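You operate a simulated robot arm through the tools that you are given. There is no shell and no other tool.

You run a simulated robot arm. Do the job below in one go: nothing can be reset, and whatever is moved stays where it is left.

JOB
Put two scoops of coffee and one of sugar in the open jar, then close both canisters.
Fine: put the scoop back. Set down upright: scoop.

Only the result counts: the job must be done as asked and must still hold three seconds after the hand-in. Knocking over, shifting, dropping, spilling or breaking anything else fails it.

ROBOT AND FRAMES
A 7-joint arm with a two-finger parallel gripper, fixed in place. Base frame: the origin is at the foot of the arm, x ahead of it, y to its left, z up. Units: m, rad, N and s.
With the tool pointing down near the work surface it reaches from about 0.38 to 0.9 m from the base axis. Its first joint turns from -2.496 to 2.496 rad. Payload 3 kg.
The tool frame sits at the grasp point between the pads (the TCP): z along the fingers, y along the line on which they close. The tips reach 0.03 m beyond it. The gripper opens to 0.094 m. The fingers are 0.028 m wide and 0.01 m thick; the gripper's body (0.05 by 0.096 m) begins 0.055 m behind the TCP.
Orientation is that of the tool frame in the base frame, as a unit quaternion [x, y, z, w]. With the fingers straight down and closing along the base's y, the tool's x points along the base's -x, its y along +y and its z along -z.

CONTROLS
- The arm moves only by the tool drive_tool. Its argument "moves" is one flat list of numbers, 7 for each row, row after row: the finger opening in cm, from 0 to 9.4, then the shift along the base's x, y, z in cm, then the turn, a rotation vector about the base's x, y, z in rad. In form: [grip, x, y, z, wx, wy, wz, grip, x, y, z, wx, wy, wz, ...]. A call has 1 to 20 rows; each row shifts and turns the commanded pose from where the row before left it. Rows are played at 5 a second. More than 0.05 m and 0.15 rad between two rows, or a gripper value outside its range, and nothing of the call is played. Where a pose cannot be reached the arm comes as near as it can. A force on the tool above 40 N (or 10 N above the force at the start of the call, whichever is more), or a blocked arm, ends the call early, and 0.2 s more pass. Each finger travels about 0.072 m/s and halts on what it meets, pressing with about 20 N; the grip force reading is that of the motor and also rises with nothing between the fingers. The clock runs only during rows and for 0.2 s after the last one: add rows that do not move to give the fingers time. It gives the time, the measured TCP pose, the force on the tool (base axes), the opening and the grip force at its end, in the units of the frame above (readings bear some noise), with the torque about the TCP (base axes, N m) and any sound that the robot's microphone picked up.
- Cameras (640 x 400 px; columns grow to the right, rows downward): "scene" is fixed at [0.0447, -0.4933, 1.5432]; the picture's right is [0.77, -0.64, 0.00], its down [-0.29, -0.35, -0.89] and it looks along [0.57, 0.68, -0.46] (base axes); focal length 374 px, centre (320, 200). "wrist" rides on the gripper at [0.076, 0.014, -0.103] in the tool frame; the picture's right is [-0.18, 0.98, 0.00], its down [-0.75, -0.14, -0.64] and it looks along [-0.63, -0.12, 0.77] (tool axes); focal length 243 px, centre (320, 200). There is no depth. A picture from a camera that has moved, and an enlarged one, comes with that camera's place and axes in the base frame and with its lens. The place of the scene camera against the robot may be out by one fixed shift of up to 0.012 m in any direction.
- snapshot(camera): a new picture of that camera. No time passes.
- zoom(camera, box): a new picture of the part [left, top, right, bottom] of that camera's present view, enlarged. No time passes.
- hand_in(): hands the job in; it is judged then, once.

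Places have to be worked out from the pictures, the camera data and where the tool is seen. Open the gripper and draw the arm clear of the work before you hand the job in, unless the task says otherwise.

The tools are called after "Emit:" by a JSON object that holds its "op" and its "data". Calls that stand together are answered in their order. drive_tool: Moves the arm, as the interface text tells. Its arguments: {"type":"object","properties":{"moves":{"type":"array","items":{"type":"number"}}},"required":["moves"]} The other tools are called the same way: snapshot (camera) takes a picture; zoom (camera, box) takes an enlarged picture of a part of a camera's view; hand_in () hands the job in.

At the start:

```text
t: 0.0
tcp_pos: [0.6035, 0.0416, 1.2567]
tcp_rot: [0.0, 1.0, 0.0, 0.0]
contact_force: [0.7, 0.1, -0.3]
wrist_torque: [-0.03, -0.02, 0.04]
opening: 0.0941
grip_force: 0.1
```

scene: 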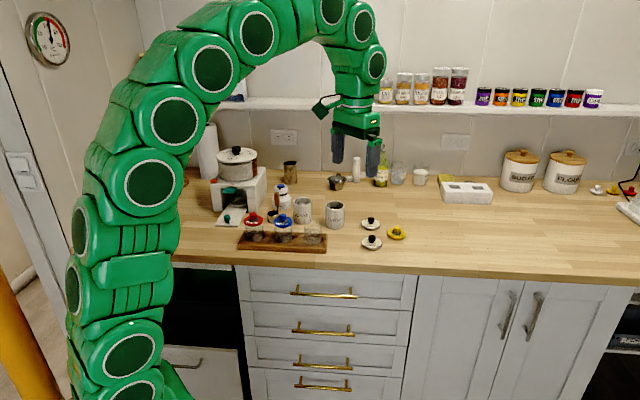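
wrist: 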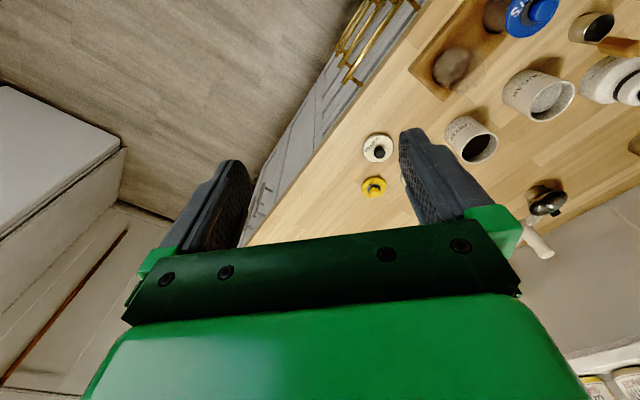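

I start by enlarging the work area in the scene view to identify the canisters, jars, lids and the scoop.

Emit:
{"op": "zoom", "data": {"camera": "scene", "box": [200, 130, 360, 260]}}

Emit:
{"op": "zoom", "data": {"camera": "scene", "box": [310, 140, 440, 260]}}

Emit:
{"op": "zoom", "data": {"camera": "wrist", "box": [340, 0, 640, 260]}}

```text
3.08 times, centred on (280, 195) of scene
camera zoom: at [0.0447, -0.4933, 1.5432], right [0.77, -0.64, 0.0], down [-0.29, -0.35, -0.89], along [0.57, 0.68, -0.46], focal length 1151 px, centre (443, 215)
```

zoom: 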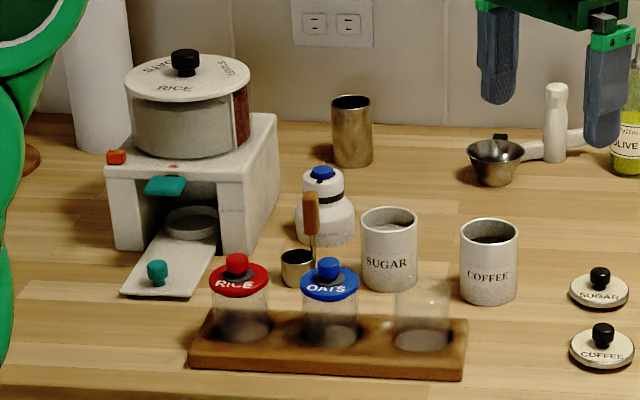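

```text
3.33 times, centred on (375, 200) of scene
camera zoom: at [0.0447, -0.4933, 1.5432], right [0.77, -0.64, 0.0], down [-0.29, -0.35, -0.89], along [0.57, 0.68, -0.46], focal length 1247 px, centre (137, 200)
```

zoom: 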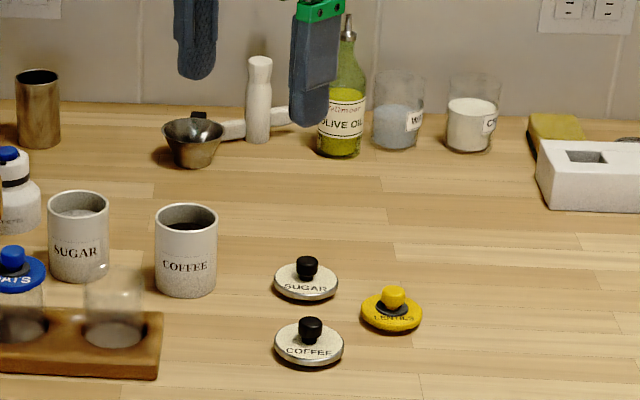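

```text
1.54 times, centred on (490, 130) of wrist
camera zoom: at [0.5263, 0.0571, 1.3573], right [0.18, 0.98, 0.0], down [0.75, -0.14, 0.64], along [0.63, -0.12, -0.77], focal length 373 px, centre (58, 308)
```

zoom: 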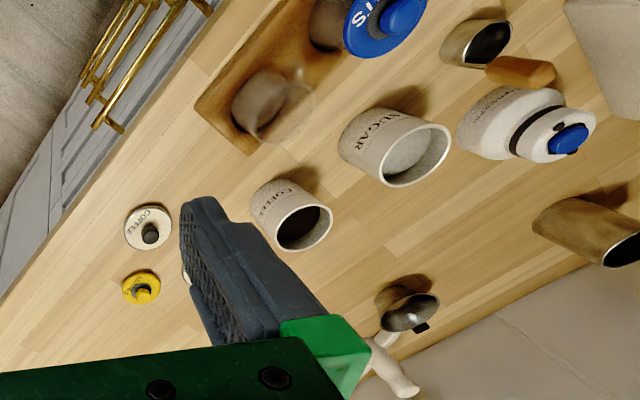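

The scene shows a rack with RICE, OATS and an open jar, the open SUGAR and COFFEE canisters behind it, their lids on the right, and a small metal scoop with a wooden handle behind the rack (around [0.62, 0.43]). The counter is at about z=0.9. I'll move the arm left, staying high, to get a closer wrist-camera view.

Emit:
{"op": "drive_tool", "data": {"moves": [9.4, -1, 4.5, 0, 0, 0, 0, 9.4, -1, 4.5, 0, 0, 0, 0, 9.4, -1, 4.5, 0, 0, 0, 0, 9.4, -1, 4.5, 0, 0, 0, 0, 9.4, -1, 4.5, 0, 0, 0, 0, 9.4, 0, 4.5, 0, 0, 0, 0, 9.4, 0, 0, 0, 0, 0, 0, 9.4, 0, 0, 0, 0, 0, 0]}}

```text
t: 1.8
tcp_pos: [0.5533, 0.3109, 1.2563]
tcp_rot: [0.0, 1.0, 0.0, 0.0]
contact_force: [0.2, 0.0, 0.2]
wrist_torque: [0.0, 0.04, 0.02]
opening: 0.0941
grip_force: 0.1
```

The arm reached [0.553, 0.311, 1.256]. Now I look with both cameras.

Emit:
{"op": "snapshot", "data": {"camera": "wrist"}}

Emit:
{"op": "zoom", "data": {"camera": "wrist", "box": [240, 0, 440, 130]}}

Emit:
{"op": "zoom", "data": {"camera": "scene", "box": [230, 170, 350, 260]}}

```text
taken
camera wrist: at [0.4771, 0.3281, 1.3571], right [0.18, 0.98, 0.0], down [0.75, -0.14, 0.64], along [0.63, -0.12, -0.77], focal length 243 px, centre (320, 200)
```

wrist: 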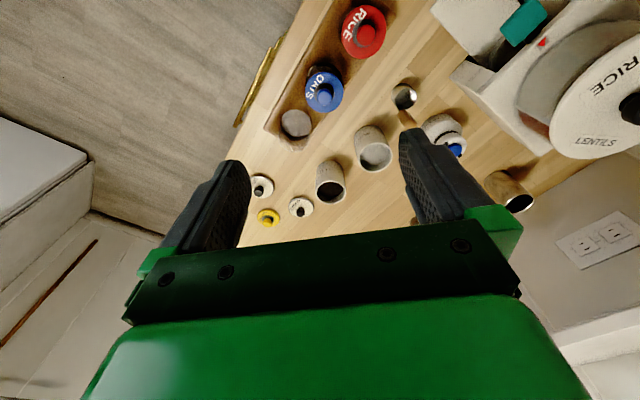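

```text
3.08 times, centred on (340, 65) of wrist
camera zoom: at [0.4771, 0.3281, 1.3571], right [0.18, 0.98, 0.0], down [0.75, -0.14, 0.64], along [0.63, -0.12, -0.77], focal length 746 px, centre (258, 615)
```

zoom: 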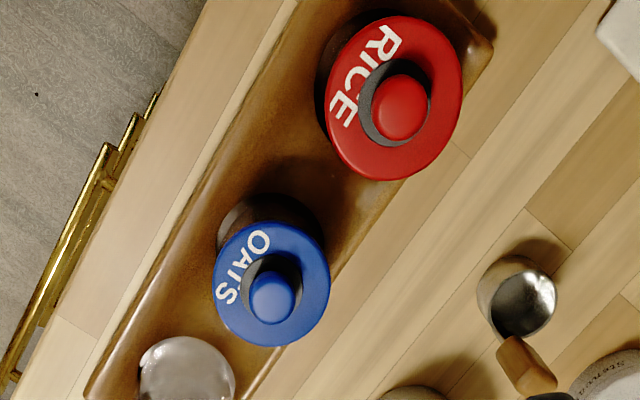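

```text
4.44 times, centred on (290, 215) of scene
camera zoom: at [0.0447, -0.4933, 1.5432], right [0.77, -0.64, 0.0], down [-0.29, -0.35, -0.89], along [0.57, 0.68, -0.46], focal length 1663 px, centre (453, 133)
```

zoom: 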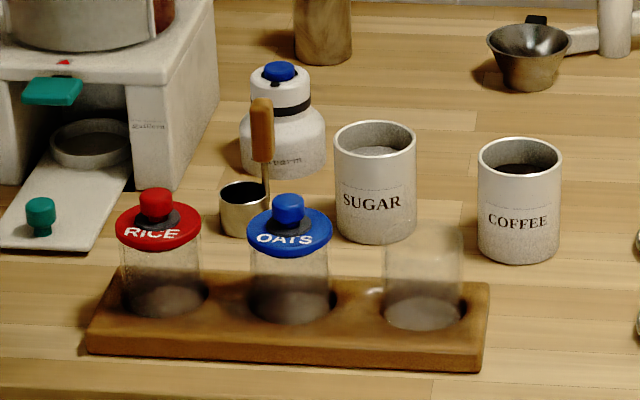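

The scoop stands upright just behind the RICE/OATS jars, with its wooden handle vertical on the +x side. I move nearer and lower (still well above everything) to measure it and look into the canisters.

Emit:
{"op": "drive_tool", "data": {"moves": [9.4, 1, 2.5, -3, 0, 0, 0, 9.4, 1, 2.5, -3, 0, 0, 0, 9.4, 1, 2, -3, 0, 0, 0, 9.4, 1, 2, -3, 0, 0, 0, 9.4, 0.5, 1, -1.5, 0, 0, 0, 9.4, 0, 0, 0, 0, 0, 0, 9.4, 0, 0, 0, 0, 0, 0]}}

Emit:
{"op": "snapshot", "data": {"camera": "wrist"}}

Emit:
{"op": "zoom", "data": {"camera": "wrist", "box": [240, 40, 400, 140]}}

Emit:
{"op": "zoom", "data": {"camera": "wrist", "box": [240, 130, 400, 230]}}

Emit:
{"op": "snapshot", "data": {"camera": "scene"}}

```text
t: 3.4
tcp_pos: [0.5971, 0.4087, 1.1189]
tcp_rot: [0.0, 1.0, 0.001, 0.001]
contact_force: [0.6, -0.3, -0.3]
wrist_torque: [0.02, -0.02, 0.02]
opening: 0.0942
grip_force: 0.1
```

```text
taken
camera wrist: at [0.5201, 0.426, 1.2211], right [0.18, 0.98, 0.0], down [0.75, -0.14, 0.64], along [0.63, -0.12, -0.77], focal length 243 px, centre (320, 200)
```

wrist: 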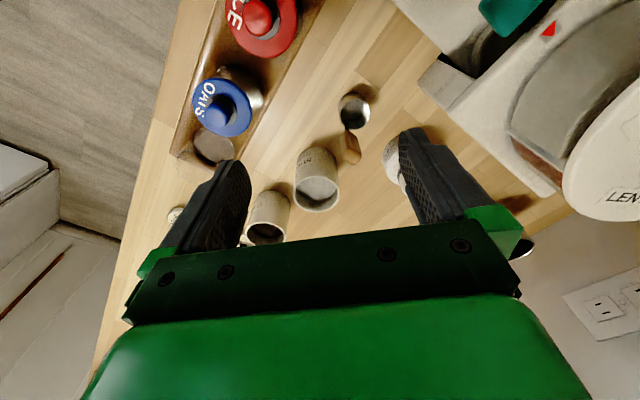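

```text
4.00 times, centred on (320, 90) of wrist
camera zoom: at [0.5201, 0.426, 1.2211], right [0.18, 0.98, 0.0], down [0.75, -0.14, 0.64], along [0.63, -0.12, -0.77], focal length 970 px, centre (320, 640)
```

zoom: 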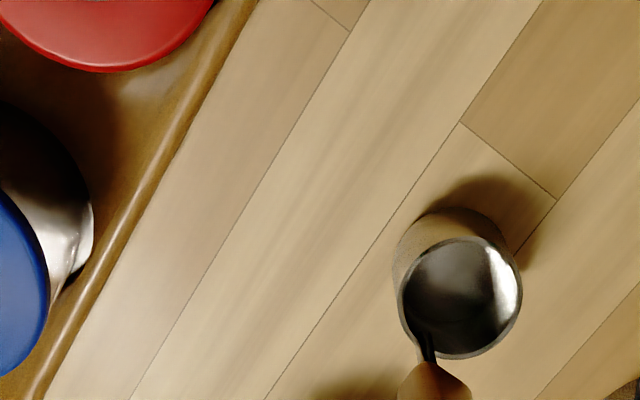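

```text
4.00 times, centred on (320, 180) of wrist
camera zoom: at [0.5201, 0.426, 1.2211], right [0.18, 0.98, 0.0], down [0.75, -0.14, 0.64], along [0.63, -0.12, -0.77], focal length 970 px, centre (320, 280)
```

zoom: 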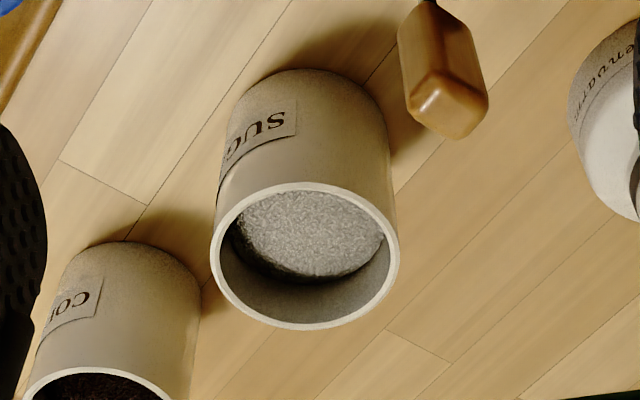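

```text
taken
```

scene: 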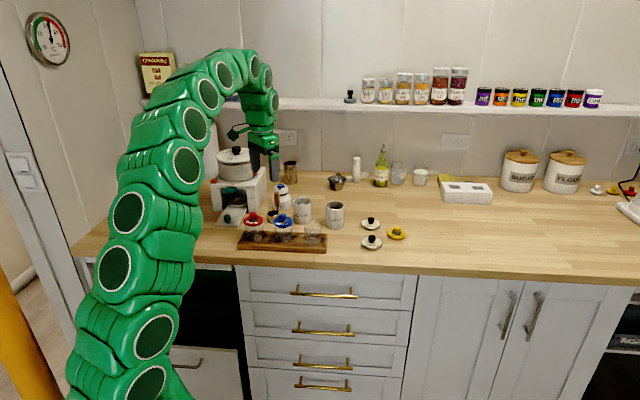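

The handle looks like a rounded rectangular wooden block, about z=0.95–1.00, at roughly [0.649, 0.437]; the cup centre is about [0.636, 0.449]. I zoom in harder to see the handle's cross-section orientation and the jar.

Emit:
{"op": "zoom", "data": {"camera": "wrist", "box": [325, 85, 385, 175]}}

Emit:
{"op": "zoom", "data": {"camera": "scene", "box": [255, 180, 345, 255]}}

Emit:
{"op": "zoom", "data": {"camera": "wrist", "box": [170, 50, 290, 180]}}

```text
4.44 times, centred on (355, 130) of wrist
camera zoom: at [0.5201, 0.426, 1.2211], right [0.18, 0.98, 0.0], down [0.75, -0.14, 0.64], along [0.63, -0.12, -0.77], focal length 1078 px, centre (164, 511)
```

zoom: 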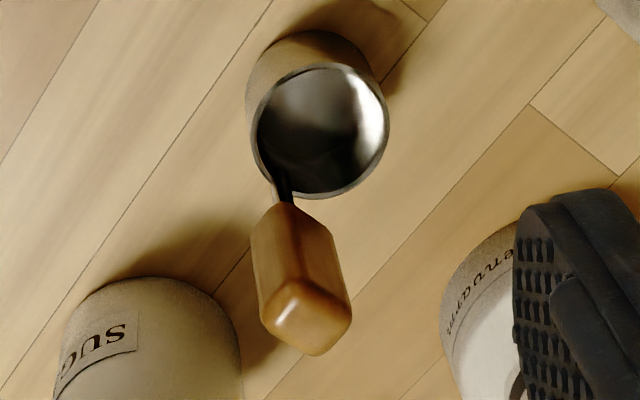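

```text
5.33 times, centred on (300, 218) of scene
camera zoom: at [0.0447, -0.4933, 1.5432], right [0.77, -0.64, 0.0], down [-0.29, -0.35, -0.89], along [0.57, 0.68, -0.46], focal length 1995 px, centre (427, 107)
```

zoom: 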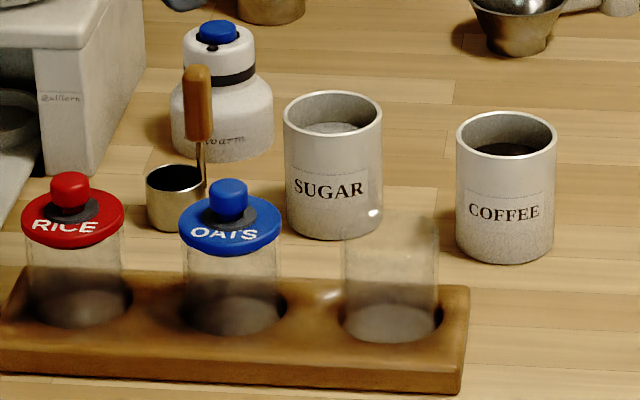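

```text
3.08 times, centred on (230, 115) of wrist
camera zoom: at [0.5201, 0.426, 1.2211], right [0.18, 0.98, 0.0], down [0.75, -0.14, 0.64], along [0.63, -0.12, -0.77], focal length 746 px, centre (597, 462)
```

zoom: 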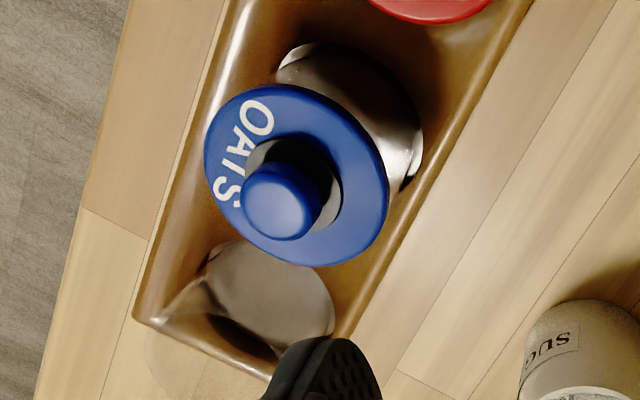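

From the pictures the handle is a ~13×17 mm block centred near [0.6486, 0.436] with faces aligned to the kitchen axes (about -40°/50°), top about z=1.00. I'll yaw the tool +50° so the fingers close along the kitchen's left–right axis, narrow the opening to 4 cm, and come over the handle at a safe height.

Emit:
{"op": "drive_tool", "data": {"moves": [6, 1, 0.5, 0, 0, 0, 0.146, 4, 1, 0.5, 0, 0, 0, 0.146, 4, 1, 0.5, 0, 0, 0, 0.146, 4, 1, 0.5, 0, 0, 0, 0.146, 4, 1.15, 0.7, 0, 0, 0, 0.146, 4, 0, 0, 0, 0, 0, 0.146, 4, 0, 0, 0, 0, 0, 0, 4, 0, 0, 0, 0, 0, 0]}}

Emit:
{"op": "snapshot", "data": {"camera": "wrist"}}

Emit:
{"op": "snapshot", "data": {"camera": "scene"}}

```text
t: 5.2
tcp_pos: [0.6502, 0.4374, 1.1197]
tcp_rot: [-0.425, 0.905, 0.0, 0.0]
contact_force: [-0.7, -0.4, 0.5]
wrist_torque: [0.04, -0.01, 0.03]
opening: 0.0399
grip_force: 0.1
```

```text
taken
camera wrist: at [0.5897, 0.3903, 1.2222], right [-0.64, 0.77, 0.0], down [0.59, 0.49, 0.64], along [0.49, 0.41, -0.77], focal length 243 px, centre (320, 200)
```

wrist: 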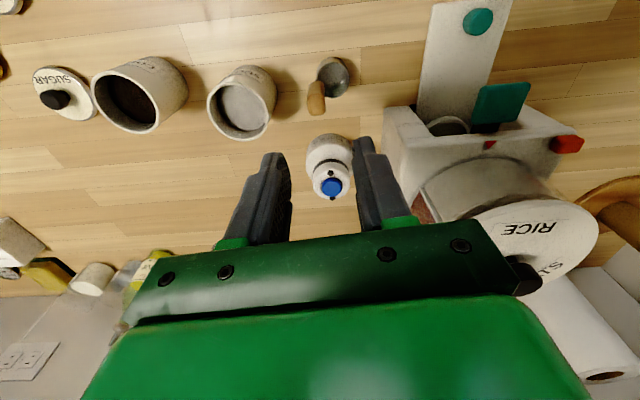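

```text
taken
```

scene: 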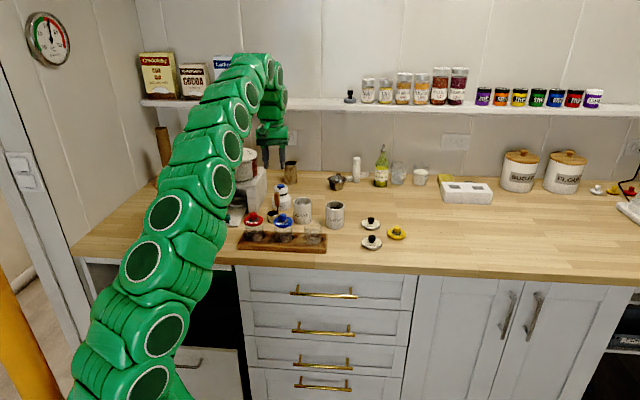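

The handle appears at about (316,100) in the wrist image, as predicted. I zoom in to refine its position and face orientation before descending.

Emit:
{"op": "zoom", "data": {"camera": "wrist", "box": [280, 40, 370, 130]}}

Emit:
{"op": "zoom", "data": {"camera": "wrist", "box": [80, 40, 290, 150]}}

```text
4.44 times, centred on (325, 85) of wrist
camera zoom: at [0.5897, 0.3903, 1.2222], right [-0.64, 0.77, 0.0], down [0.59, 0.49, 0.64], along [0.49, 0.41, -0.77], focal length 1078 px, centre (298, 711)
```

zoom: 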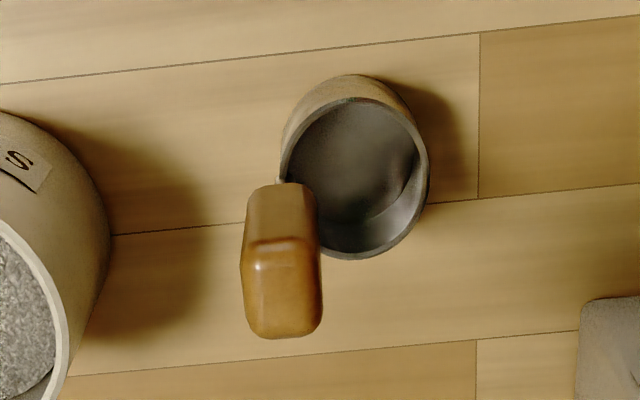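

```text
3.05 times, centred on (185, 95) of wrist
camera zoom: at [0.5897, 0.3903, 1.2222], right [-0.64, 0.77, 0.0], down [0.59, 0.49, 0.64], along [0.49, 0.41, -0.77], focal length 739 px, centre (731, 520)
```

zoom: 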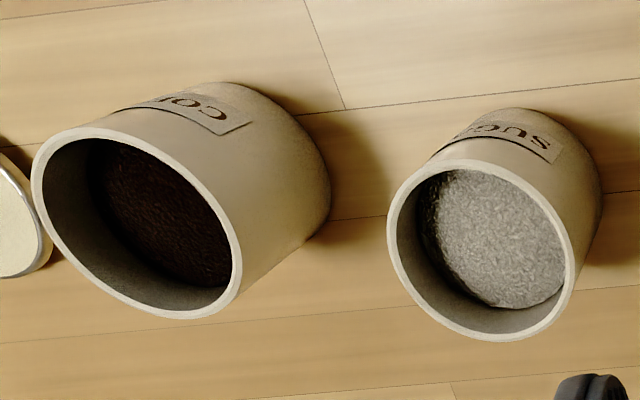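

The handle centre refines to [0.6485, 0.4355] and the cup centre to [0.635, 0.4475]; coffee canister ≈[0.775, 0.292], sugar ≈[0.711, 0.385], rims at ≈0.974. I centre on the handle and go down until the tips are just above its top, then check.

Emit:
{"op": "drive_tool", "data": {"moves": [4, -0.1, -0.1, -2.5, 0, 0, 0, 4, -0.1, -0.1, -2.5, 0, 0, 0, 4, 0, 0, -2, 0, 0, 0, 4, 0, 0, 0, 0, 0, 0]}}

Emit:
{"op": "snapshot", "data": {"camera": "wrist"}}

Emit:
{"op": "zoom", "data": {"camera": "wrist", "box": [260, 60, 380, 240]}}

Emit:
{"op": "zoom", "data": {"camera": "scene", "box": [230, 140, 330, 230]}}

```text
t: 6.2
tcp_pos: [0.6486, 0.4358, 1.0517]
tcp_rot: [-0.424, 0.906, 0.0, 0.0]
contact_force: [0.1, -0.1, 0.4]
wrist_torque: [-0.03, 0.05, -0.01]
opening: 0.04
grip_force: 0.0
```

```text
taken
camera wrist: at [0.5881, 0.388, 1.1529], right [-0.64, 0.77, 0.0], down [0.59, 0.49, 0.64], along [0.49, 0.41, -0.77], focal length 243 px, centre (320, 200)
```

wrist: 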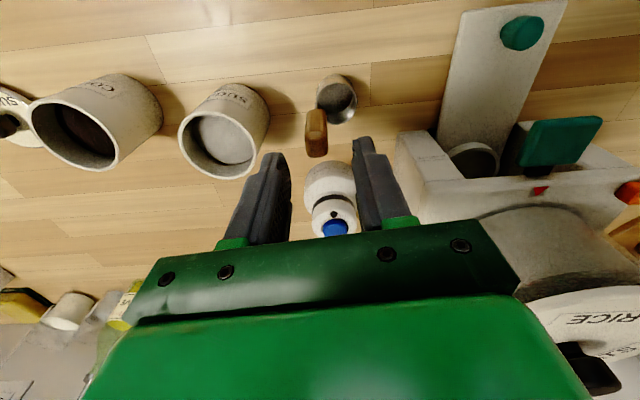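

```text
2.22 times, centred on (320, 150) of wrist
camera zoom: at [0.5881, 0.388, 1.1529], right [-0.64, 0.77, 0.0], down [0.59, 0.49, 0.64], along [0.49, 0.41, -0.77], focal length 539 px, centre (320, 311)
```

zoom: 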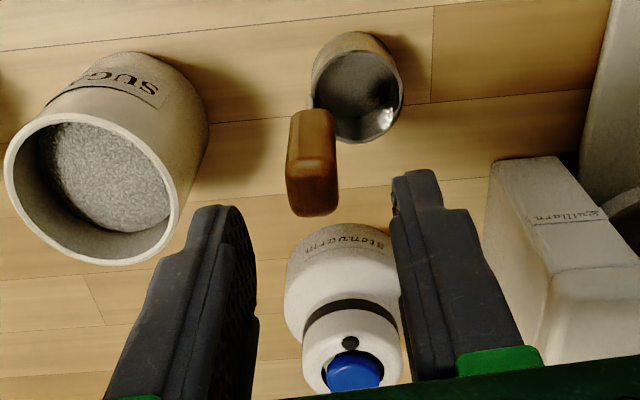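

```text
4.44 times, centred on (280, 185) of scene
camera zoom: at [0.0447, -0.4933, 1.5432], right [0.77, -0.64, 0.0], down [-0.29, -0.35, -0.89], along [0.57, 0.68, -0.46], focal length 1663 px, centre (498, 267)
```

zoom: 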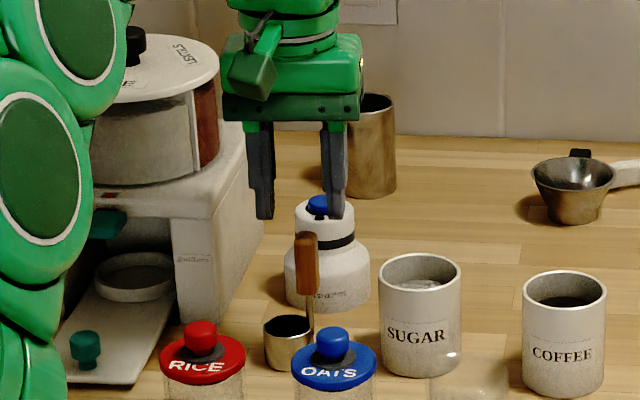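

Alignment is good: the handle top is centred between the fingers. I descend 6 cm so the TCP is about 1 cm below the handle top, then close.

Emit:
{"op": "drive_tool", "data": {"moves": [4, 0, 0, -2, 0, 0, 0, 4, 0, 0, -2, 0, 0, 0, 4, 0, 0, -2.1, 0, 0, 0, 4, 0, 0, 0, 0, 0, 0]}}

Emit:
{"op": "zoom", "data": {"camera": "wrist", "box": [260, 60, 380, 240]}}

Emit:
{"op": "zoom", "data": {"camera": "scene", "box": [230, 140, 330, 230]}}

```text
t: 7.2
tcp_pos: [0.6488, 0.4343, 0.989]
tcp_rot: [-0.425, 0.905, 0.0, 0.0]
contact_force: [0.6, 0.0, 0.7]
wrist_torque: [-0.04, 0.0, 0.01]
opening: 0.0401
grip_force: 0.1
```

```text
2.22 times, centred on (320, 150) of wrist
camera zoom: at [0.5882, 0.387, 1.0904], right [-0.64, 0.77, 0.0], down [0.59, 0.49, 0.64], along [0.49, 0.41, -0.77], focal length 539 px, centre (320, 311)
```

zoom: 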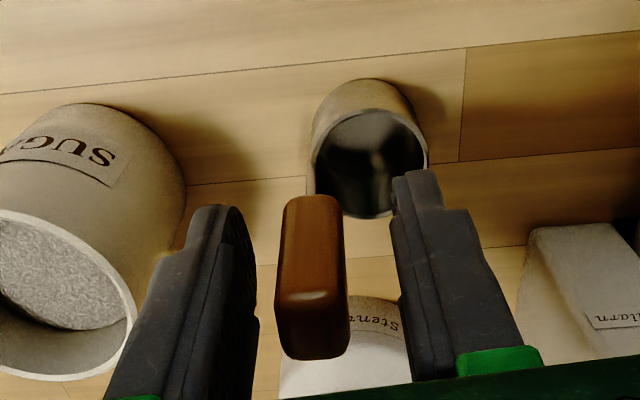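

```text
4.44 times, centred on (280, 185) of scene
camera zoom: at [0.0447, -0.4933, 1.5432], right [0.77, -0.64, 0.0], down [-0.29, -0.35, -0.89], along [0.57, 0.68, -0.46], focal length 1663 px, centre (498, 267)
```

zoom: 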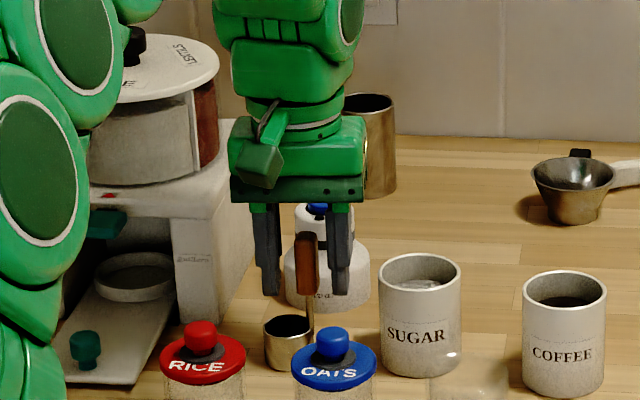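

The handle is between the fingers, about 2 mm to one side and 3–4 mm deeper than the TCP, so I nudge over and close on it.

Emit:
{"op": "drive_tool", "data": {"moves": [4, 0.3, 0.1, 0, 0, 0, 0, 4, 0, 0, 0, 0, 0, 0, 2.4, 0, 0, 0, 0, 0, 0, 1.8, 0, 0, 0, 0, 0, 0, 1.2, 0, 0, 0, 0, 0, 0, 0.6, 0, 0, 0, 0, 0, 0, 0, 0, 0, 0, 0, 0, 0, 0, 0, 0, 0, 0, 0, 0]}}

Emit:
{"op": "zoom", "data": {"camera": "wrist", "box": [260, 60, 380, 240]}}

Emit:
{"op": "zoom", "data": {"camera": "scene", "box": [230, 140, 330, 230]}}

```text
t: 9.0
tcp_pos: [0.6509, 0.4349, 0.9888]
tcp_rot: [-0.424, 0.906, 0.0, 0.0]
contact_force: [-1.0, -0.3, 2.4]
wrist_torque: [-0.02, 0.08, -0.01]
opening: 0.0197
grip_force: 20.0
```

```text
2.22 times, centred on (320, 150) of wrist
camera zoom: at [0.5908, 0.3881, 1.091], right [-0.64, 0.77, 0.0], down [0.59, 0.49, 0.64], along [0.49, 0.41, -0.77], focal length 539 px, centre (320, 311)
```

zoom: 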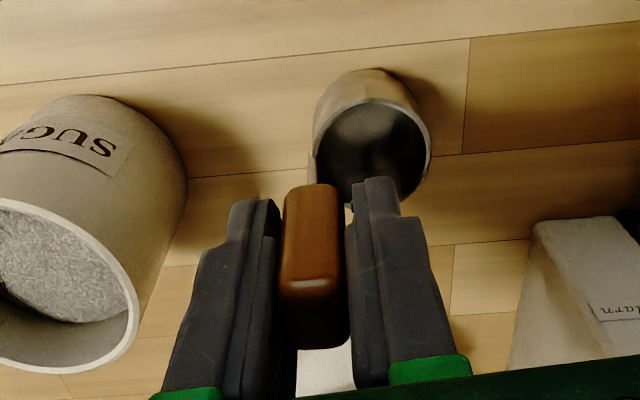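

```text
4.44 times, centred on (280, 185) of scene
camera zoom: at [0.0447, -0.4933, 1.5432], right [0.77, -0.64, 0.0], down [-0.29, -0.35, -0.89], along [0.57, 0.68, -0.46], focal length 1663 px, centre (498, 267)
```

zoom: 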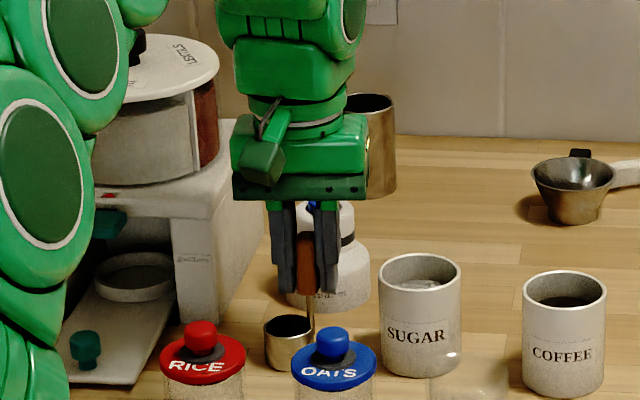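

The handle is gripped (opening 19.7 mm, 20 N) and the scoop hasn't shifted noticeably. I lift it straight up 11 cm and check that it hangs level.

Emit:
{"op": "drive_tool", "data": {"moves": [0, 0, 0, 1, 0, 0, 0, 0, 0, 0, 2, 0, 0, 0, 0, 0, 0, 2, 0, 0, 0, 0, 0, 0, 3, 0, 0, 0, 0, 0, 0, 3, 0, 0, 0, 0, 0, 0, 0, 0, 0, 0, 0, 0, 0, 0, 0, 0, 0]}}

Emit:
{"op": "snapshot", "data": {"camera": "wrist"}}

Emit:
{"op": "zoom", "data": {"camera": "scene", "box": [230, 140, 350, 250]}}

```text
t: 10.6
tcp_pos: [0.6489, 0.4377, 1.0994]
tcp_rot: [-0.425, 0.905, 0.0, 0.0]
contact_force: [0.8, -0.2, -0.5]
wrist_torque: [0.0, -0.02, 0.0]
opening: 0.0195
grip_force: 20.4
```

```text
taken
camera wrist: at [0.5889, 0.3898, 1.2008], right [-0.64, 0.77, 0.0], down [0.59, 0.49, 0.64], along [0.49, 0.41, -0.77], focal length 243 px, centre (320, 200)
```

wrist: 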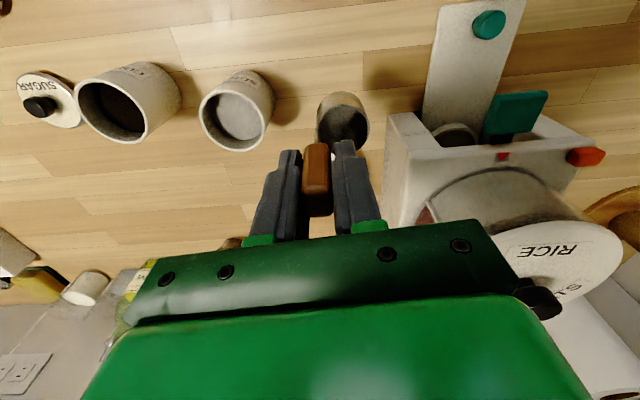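

```text
3.64 times, centred on (290, 195) of scene
camera zoom: at [0.0447, -0.4933, 1.5432], right [0.77, -0.64, 0.0], down [-0.29, -0.35, -0.89], along [0.57, 0.68, -0.46], focal length 1360 px, centre (429, 218)
```

zoom: 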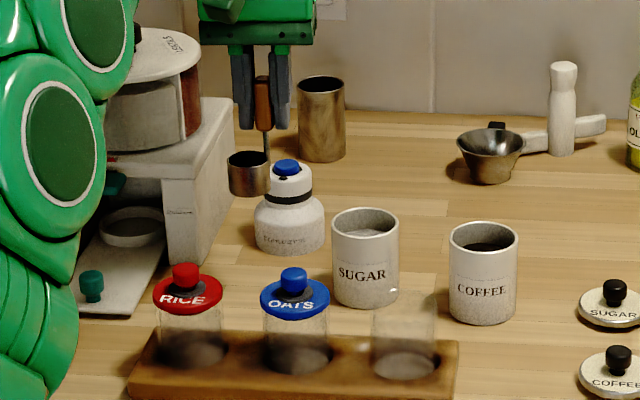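

The scoop hangs level and secure. I carry it at this height (scoop bottom ≈1.01, above the 0.974 rims) to above the coffee canister.

Emit:
{"op": "drive_tool", "data": {"moves": [0, 2.2, -2.5, 0, 0, 0, 0, 0, 2.8, -3.1, 0, 0, 0, 0, 0, 2.8, -3.1, 0, 0, 0, 0, 0, 2.8, -3.1, 0, 0, 0, 0, 0, 2.2, -2.5, 0, 0, 0, 0, 0, 1.1, -1.2, 0, 0, 0, 0, 0, 0, 0, 0, 0, 0, 0, 0, 0, 0, 0, 0, 0, 0]}}

Emit:
{"op": "snapshot", "data": {"camera": "wrist"}}

Emit:
{"op": "zoom", "data": {"camera": "wrist", "box": [250, 60, 410, 180]}}

Emit:
{"op": "zoom", "data": {"camera": "scene", "box": [270, 150, 400, 260]}}

```text
t: 12.4
tcp_pos: [0.7876, 0.2824, 1.1011]
tcp_rot: [-0.424, 0.906, 0.0, 0.0]
contact_force: [-0.5, 0.1, -0.4]
wrist_torque: [-0.01, 0.03, 0.01]
opening: 0.0194
grip_force: 19.2
```

```text
taken
camera wrist: at [0.7289, 0.2348, 1.2015], right [-0.64, 0.77, 0.0], down [0.59, 0.49, 0.64], along [0.49, 0.41, -0.77], focal length 243 px, centre (320, 200)
```

wrist: 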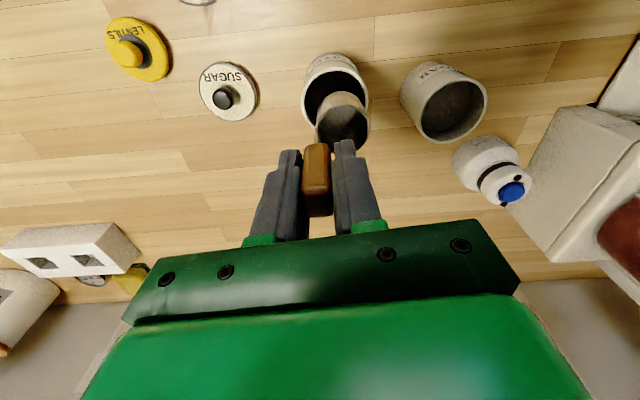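

```text
3.33 times, centred on (330, 120) of wrist
camera zoom: at [0.7289, 0.2348, 1.2015], right [-0.64, 0.77, 0.0], down [0.59, 0.49, 0.64], along [0.49, 0.41, -0.77], focal length 809 px, centre (287, 467)
```

zoom: 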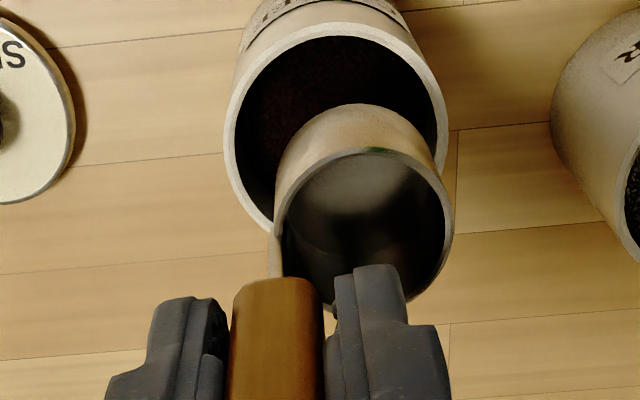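

```text
3.64 times, centred on (335, 205) of scene
camera zoom: at [0.0447, -0.4933, 1.5432], right [0.77, -0.64, 0.0], down [-0.29, -0.35, -0.89], along [0.57, 0.68, -0.46], focal length 1360 px, centre (266, 182)
```

zoom: 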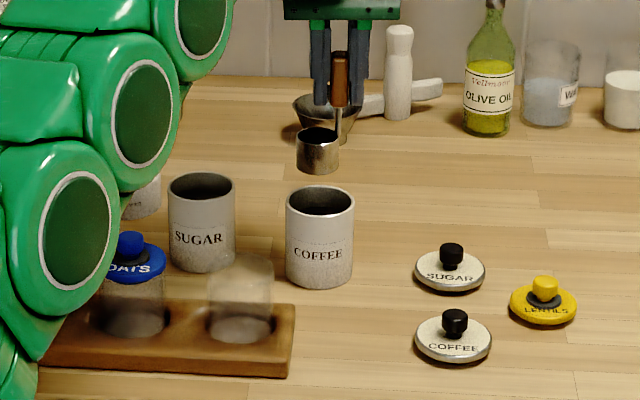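

The cup centre (≈[0.773, 0.293]) is within a few mm of the coffee canister's centre (≈[0.774, 0.290]). I shift by (2, −3) mm and lower until the cup bottom is just above the canister rim, then check again.

Emit:
{"op": "drive_tool", "data": {"moves": [0, 0.2, -0.3, -1, 0, 0, 0, 0, 0, 0, -1.5, 0, 0, 0, 0, 0, 0, -0.8, 0, 0, 0, 0, 0, 0, 0, 0, 0, 0]}}

Emit:
{"op": "zoom", "data": {"camera": "wrist", "box": [250, 60, 410, 180]}}

Emit:
{"op": "zoom", "data": {"camera": "scene", "box": [290, 150, 390, 240]}}

```text
t: 13.4
tcp_pos: [0.791, 0.2785, 1.0666]
tcp_rot: [-0.424, 0.906, 0.001, 0.0]
contact_force: [-0.4, 0.2, -1.2]
wrist_torque: [-0.01, -0.03, 0.0]
opening: 0.0194
grip_force: 19.7
```

```text
3.33 times, centred on (330, 120) of wrist
camera zoom: at [0.7313, 0.232, 1.1684], right [-0.64, 0.77, 0.0], down [0.59, 0.49, 0.64], along [0.5, 0.41, -0.77], focal length 809 px, centre (287, 467)
```

zoom: 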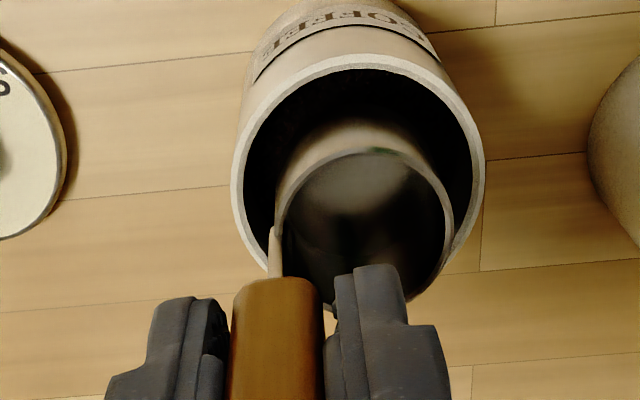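

```text
4.44 times, centred on (340, 195) of scene
camera zoom: at [0.0447, -0.4933, 1.5432], right [0.77, -0.64, 0.0], down [-0.29, -0.35, -0.89], along [0.57, 0.68, -0.46], focal length 1663 px, centre (231, 222)
```

zoom: 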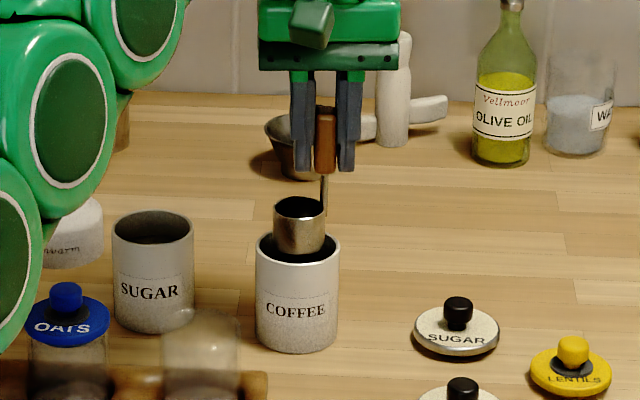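

Cup and canister are concentric within ~2 mm. I now lower the cup slowly into the coffee, watching the force reading.

Emit:
{"op": "drive_tool", "data": {"moves": [0, -0.15, -0.1, -1, 0, 0, 0, 0, 0, 0, -1, 0, 0, 0, 0, 0, 0, -0.7, 0, 0, 0, 0, 0, 0, 0, 0, 0, 0]}}

Emit:
{"op": "zoom", "data": {"camera": "wrist", "box": [250, 60, 410, 180]}}

Emit:
{"op": "zoom", "data": {"camera": "scene", "box": [290, 150, 390, 240]}}

```text
t: 14.4
tcp_pos: [0.7897, 0.277, 1.0402]
tcp_rot: [-0.424, 0.906, 0.0, 0.0]
contact_force: [-0.3, 0.4, -0.9]
wrist_torque: [0.01, -0.03, -0.01]
opening: 0.0192
grip_force: 19.9
```

```text
3.33 times, centred on (330, 120) of wrist
camera zoom: at [0.73, 0.2299, 1.1412], right [-0.64, 0.77, 0.0], down [0.59, 0.49, 0.64], along [0.49, 0.41, -0.77], focal length 809 px, centre (287, 467)
```

zoom: 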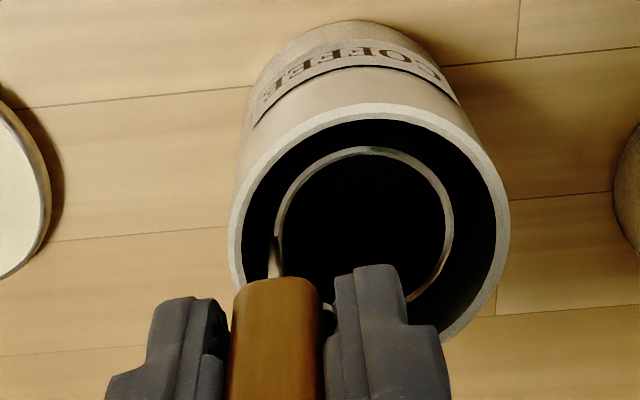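

```text
4.44 times, centred on (340, 195) of scene
camera zoom: at [0.0447, -0.4933, 1.5432], right [0.77, -0.64, 0.0], down [-0.29, -0.35, -0.89], along [0.57, 0.68, -0.46], focal length 1663 px, centre (231, 222)
```

zoom: 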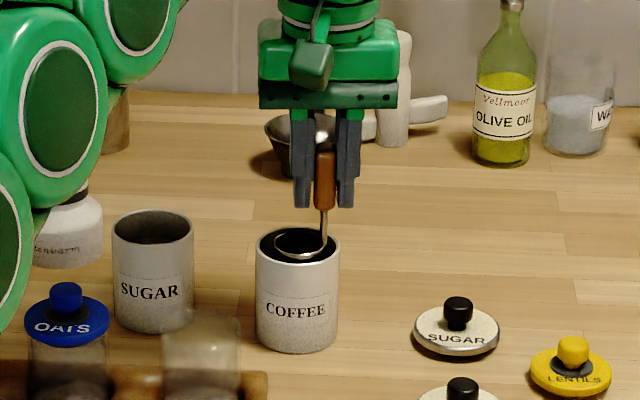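

The cup is inside the canister with its rim about level with the canister rim, well centred. I push further down in small steps.

Emit:
{"op": "drive_tool", "data": {"moves": [0, 0, 0, -0.7, 0, 0, 0, 0, 0, 0, -0.7, 0, 0, 0, 0, 0, 0, -0.7, 0, 0, 0, 0, 0, 0, 0, 0, 0, 0]}}

Emit:
{"op": "zoom", "data": {"camera": "wrist", "box": [250, 60, 410, 180]}}

Emit:
{"op": "zoom", "data": {"camera": "scene", "box": [310, 170, 370, 230]}}

```text
t: 15.4
tcp_pos: [0.7907, 0.2771, 1.019]
tcp_rot: [-0.424, 0.906, 0.0, 0.0]
contact_force: [0.4, 0.0, -1.2]
wrist_torque: [0.03, 0.0, -0.01]
opening: 0.0194
grip_force: 20.7
```

```text
3.33 times, centred on (330, 120) of wrist
camera zoom: at [0.7306, 0.2301, 1.1203], right [-0.64, 0.77, 0.0], down [0.59, 0.49, 0.64], along [0.49, 0.41, -0.77], focal length 809 px, centre (287, 467)
```

zoom: 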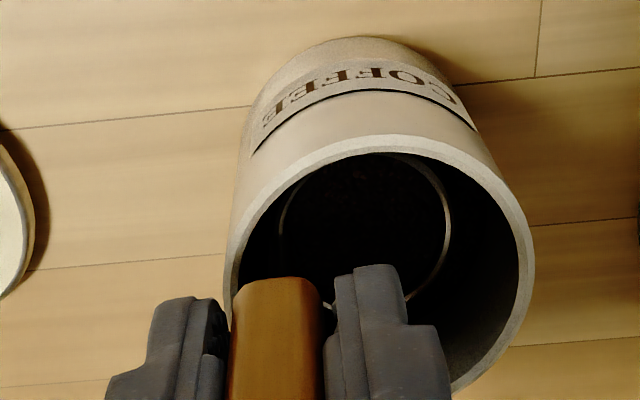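

```text
6.67 times, centred on (340, 200) of scene
camera zoom: at [0.0447, -0.4933, 1.5432], right [0.77, -0.64, 0.0], down [-0.29, -0.35, -0.89], along [0.57, 0.68, -0.46], focal length 2494 px, centre (187, 200)
```

zoom: 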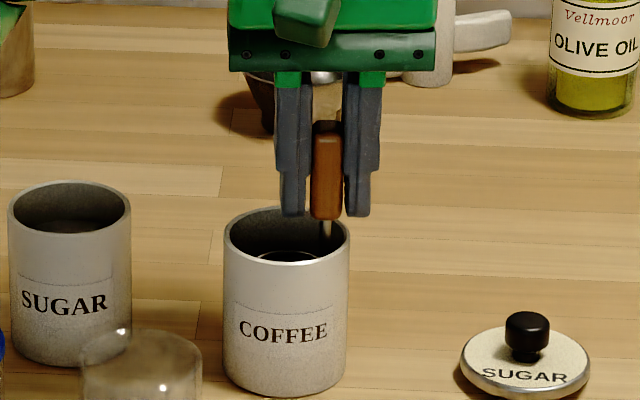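

No resistance so far (cup rim ≈0.953). I go down another 7 mm, keeping the fingertips above the canister rim.

Emit:
{"op": "drive_tool", "data": {"moves": [0, 0, 0, -0.4, 0, 0, 0, 0, 0, 0, -0.3, 0, 0, 0, 0, 0, 0, 0, 0, 0, 0, 0, 0, 0, 0, 0, 0, 0]}}

Emit:
{"op": "zoom", "data": {"camera": "wrist", "box": [290, 90, 390, 160]}}

Emit:
{"op": "zoom", "data": {"camera": "scene", "box": [320, 185, 360, 225]}}

```text
t: 16.4
tcp_pos: [0.7902, 0.2765, 1.0119]
tcp_rot: [-0.425, 0.905, 0.0, 0.0]
contact_force: [0.4, 0.5, -0.3]
wrist_torque: [-0.03, -0.02, -0.01]
opening: 0.0194
grip_force: 20.5
```

```text
5.71 times, centred on (340, 125) of wrist
camera zoom: at [0.7301, 0.2302, 1.1131], right [-0.64, 0.77, 0.0], down [0.59, 0.49, 0.64], along [0.49, 0.41, -0.77], focal length 1386 px, centre (206, 629)
```

zoom: 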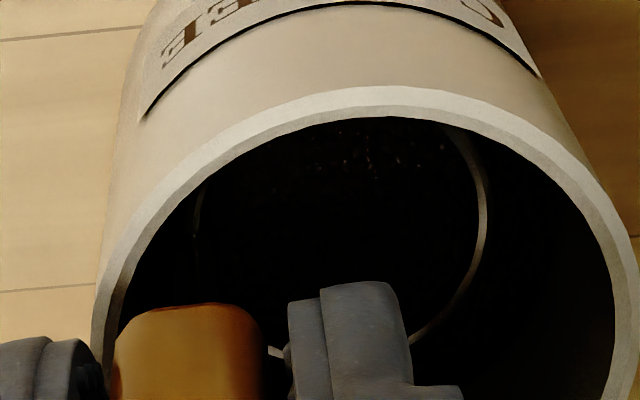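

```text
10.00 times, centred on (340, 205) of scene
camera zoom: at [0.0447, -0.4933, 1.5432], right [0.77, -0.64, 0.0], down [-0.29, -0.35, -0.89], along [0.57, 0.68, -0.46], focal length 3741 px, centre (120, 150)
```

zoom: 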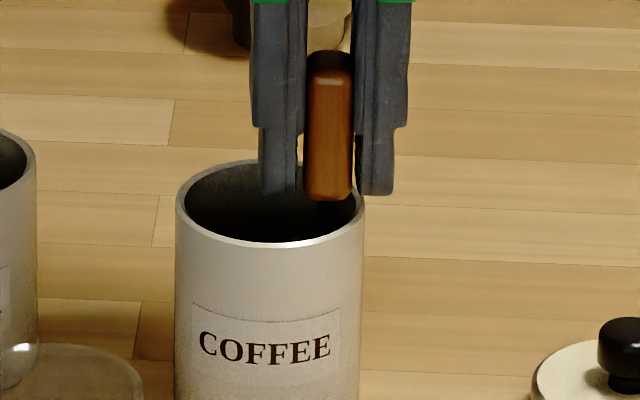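

I can see coffee grains inside the cup ring, but the cup's rim is not fully buried. I shift 3 mm to the kitchen-left for wall clearance and dip 5 mm deeper, then raise to inspect.

Emit:
{"op": "drive_tool", "data": {"moves": [0, -0.23, 0.19, 0, 0, 0, 0, 0, 0, 0, -0.3, 0, 0, 0, 0, 0, 0, -0.2, 0, 0, 0, 0, 0, 0, 0, 0, 0, 0, 0, 0, 0, 0, 0, 0, 0]}}

Emit:
{"op": "zoom", "data": {"camera": "wrist", "box": [290, 90, 390, 160]}}

Emit:
{"op": "zoom", "data": {"camera": "scene", "box": [320, 185, 360, 225]}}

```text
t: 17.6
tcp_pos: [0.7888, 0.2795, 1.0067]
tcp_rot: [-0.425, 0.905, 0.001, 0.0]
contact_force: [-0.1, -0.2, -0.6]
wrist_torque: [-0.03, 0.0, 0.01]
opening: 0.0195
grip_force: 20.1
```

```text
5.71 times, centred on (340, 125) of wrist
camera zoom: at [0.7279, 0.2325, 1.1077], right [-0.64, 0.77, 0.0], down [0.59, 0.49, 0.64], along [0.49, 0.41, -0.77], focal length 1386 px, centre (206, 629)
```

zoom: 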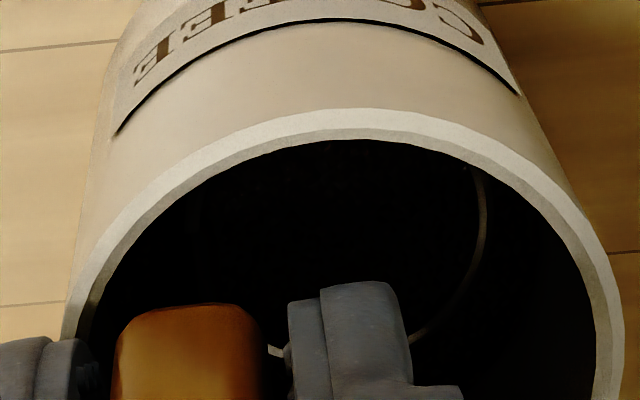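

```text
10.00 times, centred on (340, 205) of scene
camera zoom: at [0.0447, -0.4933, 1.5432], right [0.77, -0.64, 0.0], down [-0.29, -0.35, -0.89], along [0.57, 0.68, -0.46], focal length 3741 px, centre (120, 150)
```

zoom: 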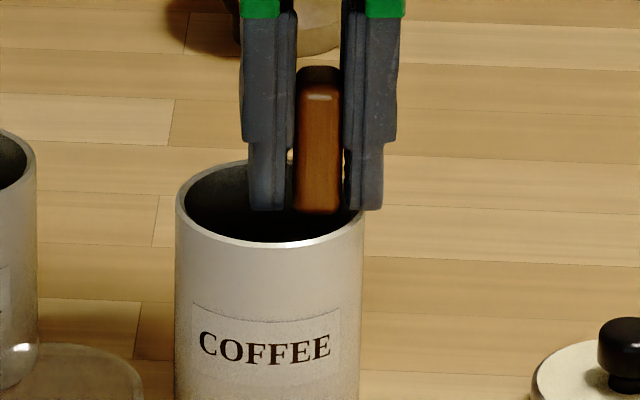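

I raise the scoop out slowly to see whether the cup picked up coffee.

Emit:
{"op": "drive_tool", "data": {"moves": [0, 0, 0, 1, 0, 0, 0, 0, 0, 0, 1.5, 0, 0, 0, 0, 0, 0, 2, 0, 0, 0, 0, 0, 0, 2.5, 0, 0, 0, 0, 0, 0, 2, 0, 0, 0, 0, 0, 0, 0, 0, 0, 0]}}

Emit:
{"op": "zoom", "data": {"camera": "wrist", "box": [270, 40, 400, 170]}}

Emit:
{"op": "zoom", "data": {"camera": "scene", "box": [310, 165, 370, 225]}}

```text
t: 19.0
tcp_pos: [0.7883, 0.2818, 1.0968]
tcp_rot: [-0.424, 0.905, 0.0, -0.001]
contact_force: [-0.6, -0.4, -0.8]
wrist_torque: [-0.02, 0.01, 0.03]
opening: 0.0196
grip_force: 20.2
```

```text
3.08 times, centred on (335, 105) of wrist
camera zoom: at [0.7284, 0.2336, 1.1986], right [-0.64, 0.77, 0.0], down [0.59, 0.49, 0.64], along [0.49, 0.41, -0.77], focal length 746 px, centre (274, 492)
```

zoom: 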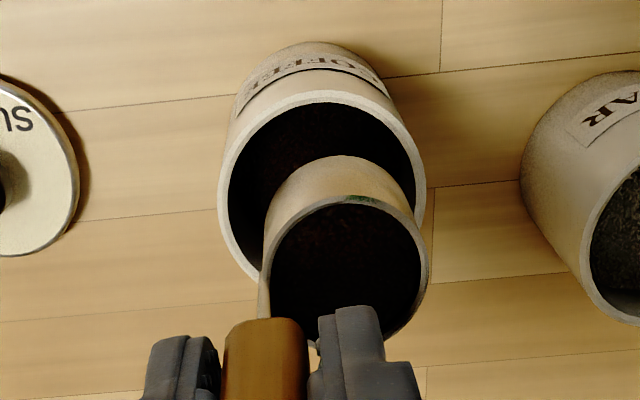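

```text
6.67 times, centred on (340, 195) of scene
camera zoom: at [0.0447, -0.4933, 1.5432], right [0.77, -0.64, 0.0], down [-0.29, -0.35, -0.89], along [0.57, 0.68, -0.46], focal length 2494 px, centre (187, 233)
```

zoom: 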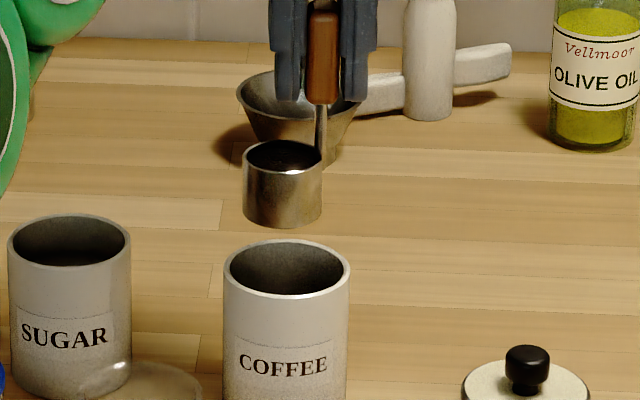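

The cup is now full of coffee (dark, level just under its rim). I carry it level, slowly, turning the tool +65° in yaw so the handle will end up on the far side for pouring toward the base, and stop to the right of the jar to measure the jar mouth.

Emit:
{"op": "drive_tool", "data": {"moves": [0, 0, 0, 1, 0, 0, 0, 0, 0, 0, 1.3, 0, 0, 0, 0, -0.98, -0.9, 0, 0, 0, 0.1257, 0, -0.98, -0.9, 0, 0, 0, 0.1257, 0, -0.98, -0.9, 0, 0, 0, 0.1257, 0, -0.98, -0.9, 0, 0, 0, 0.1257, 0, -0.98, -0.9, 0, 0, 0, 0.1257, 0, -0.98, -0.9, 0, 0, 0, 0.1257, 0, -0.98, -0.9, 0, 0, 0, 0.1257, 0, -0.98, -0.9, 0, 0, 0, 0.1257, 0, -0.98, -0.9, 0, 0, 0, 0.1257, 0, 0, 0, 0, 0, 0, 0, 0, 0, 0, 0, 0, 0, 0]}}

Emit:
{"op": "snapshot", "data": {"camera": "wrist"}}

Emit:
{"op": "snapshot", "data": {"camera": "scene"}}

Emit:
{"op": "zoom", "data": {"camera": "scene", "box": [260, 160, 360, 260]}}

```text
t: 21.8
tcp_pos: [0.6975, 0.1989, 1.1161]
tcp_rot: [0.844, -0.537, 0.0, 0.001]
contact_force: [0.1, -0.5, -0.2]
wrist_torque: [0.01, 0.02, -0.03]
opening: 0.0195
grip_force: 20.0
out of reach, approached as far as the arm can: row 2
```

```text
taken
camera wrist: at [0.7176, 0.1251, 1.2169], right [-0.97, -0.25, 0.0], down [-0.19, 0.74, 0.64], along [-0.16, 0.62, -0.77], focal length 243 px, centre (320, 200)
```

wrist: 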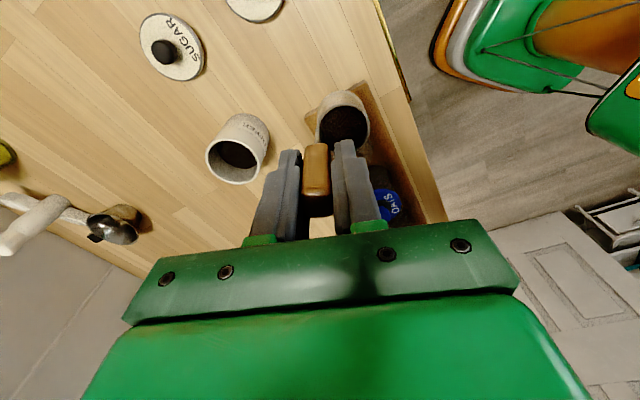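

```text
taken
```

scene: 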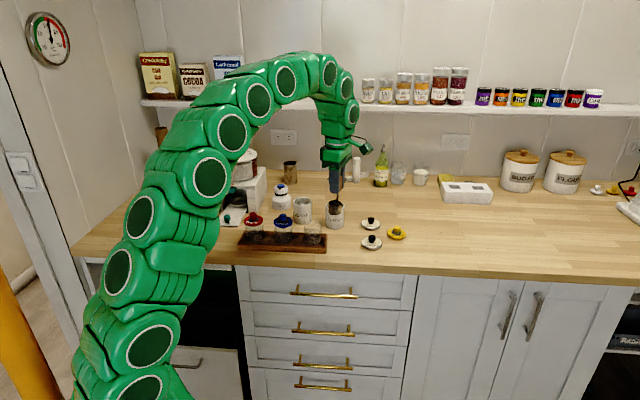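

```text
4.00 times, centred on (310, 210) of scene
camera zoom: at [0.0447, -0.4933, 1.5432], right [0.77, -0.64, 0.0], down [-0.29, -0.35, -0.89], along [0.57, 0.68, -0.46], focal length 1496 px, centre (360, 160)
```

zoom: 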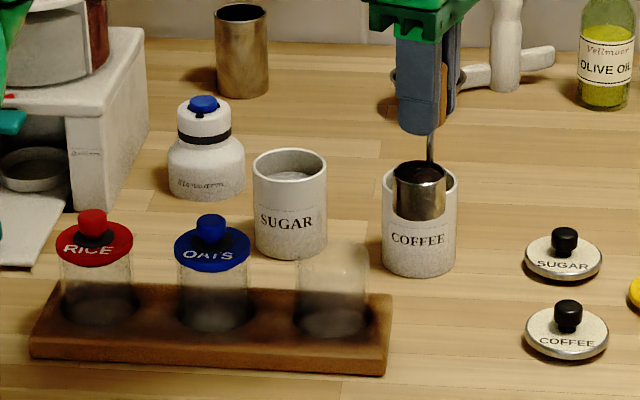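

The scoop is still full and level to the right of the jar. I zoom in on the jar from both cameras to locate its mouth precisely.

Emit:
{"op": "zoom", "data": {"camera": "scene", "box": [285, 205, 345, 250]}}

Emit:
{"op": "zoom", "data": {"camera": "wrist", "box": [300, 60, 440, 230]}}

```text
8.89 times, centred on (315, 228) of scene
camera zoom: at [0.0447, -0.4933, 1.5432], right [0.77, -0.64, 0.0], down [-0.29, -0.35, -0.89], along [0.57, 0.68, -0.46], focal length 3325 px, centre (364, -44)
```

zoom: 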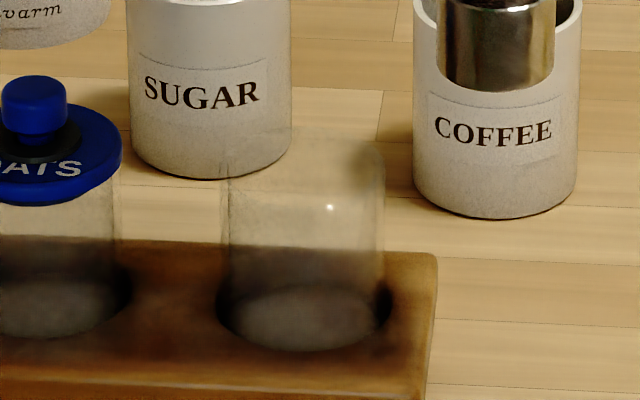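

```text
2.35 times, centred on (370, 145) of wrist
camera zoom: at [0.7176, 0.1251, 1.2169], right [-0.97, -0.25, 0.0], down [-0.19, 0.74, 0.64], along [-0.16, 0.62, -0.77], focal length 571 px, centre (202, 329)
```

zoom: 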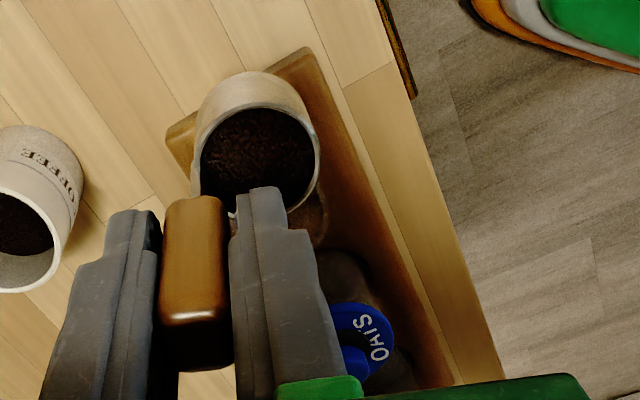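

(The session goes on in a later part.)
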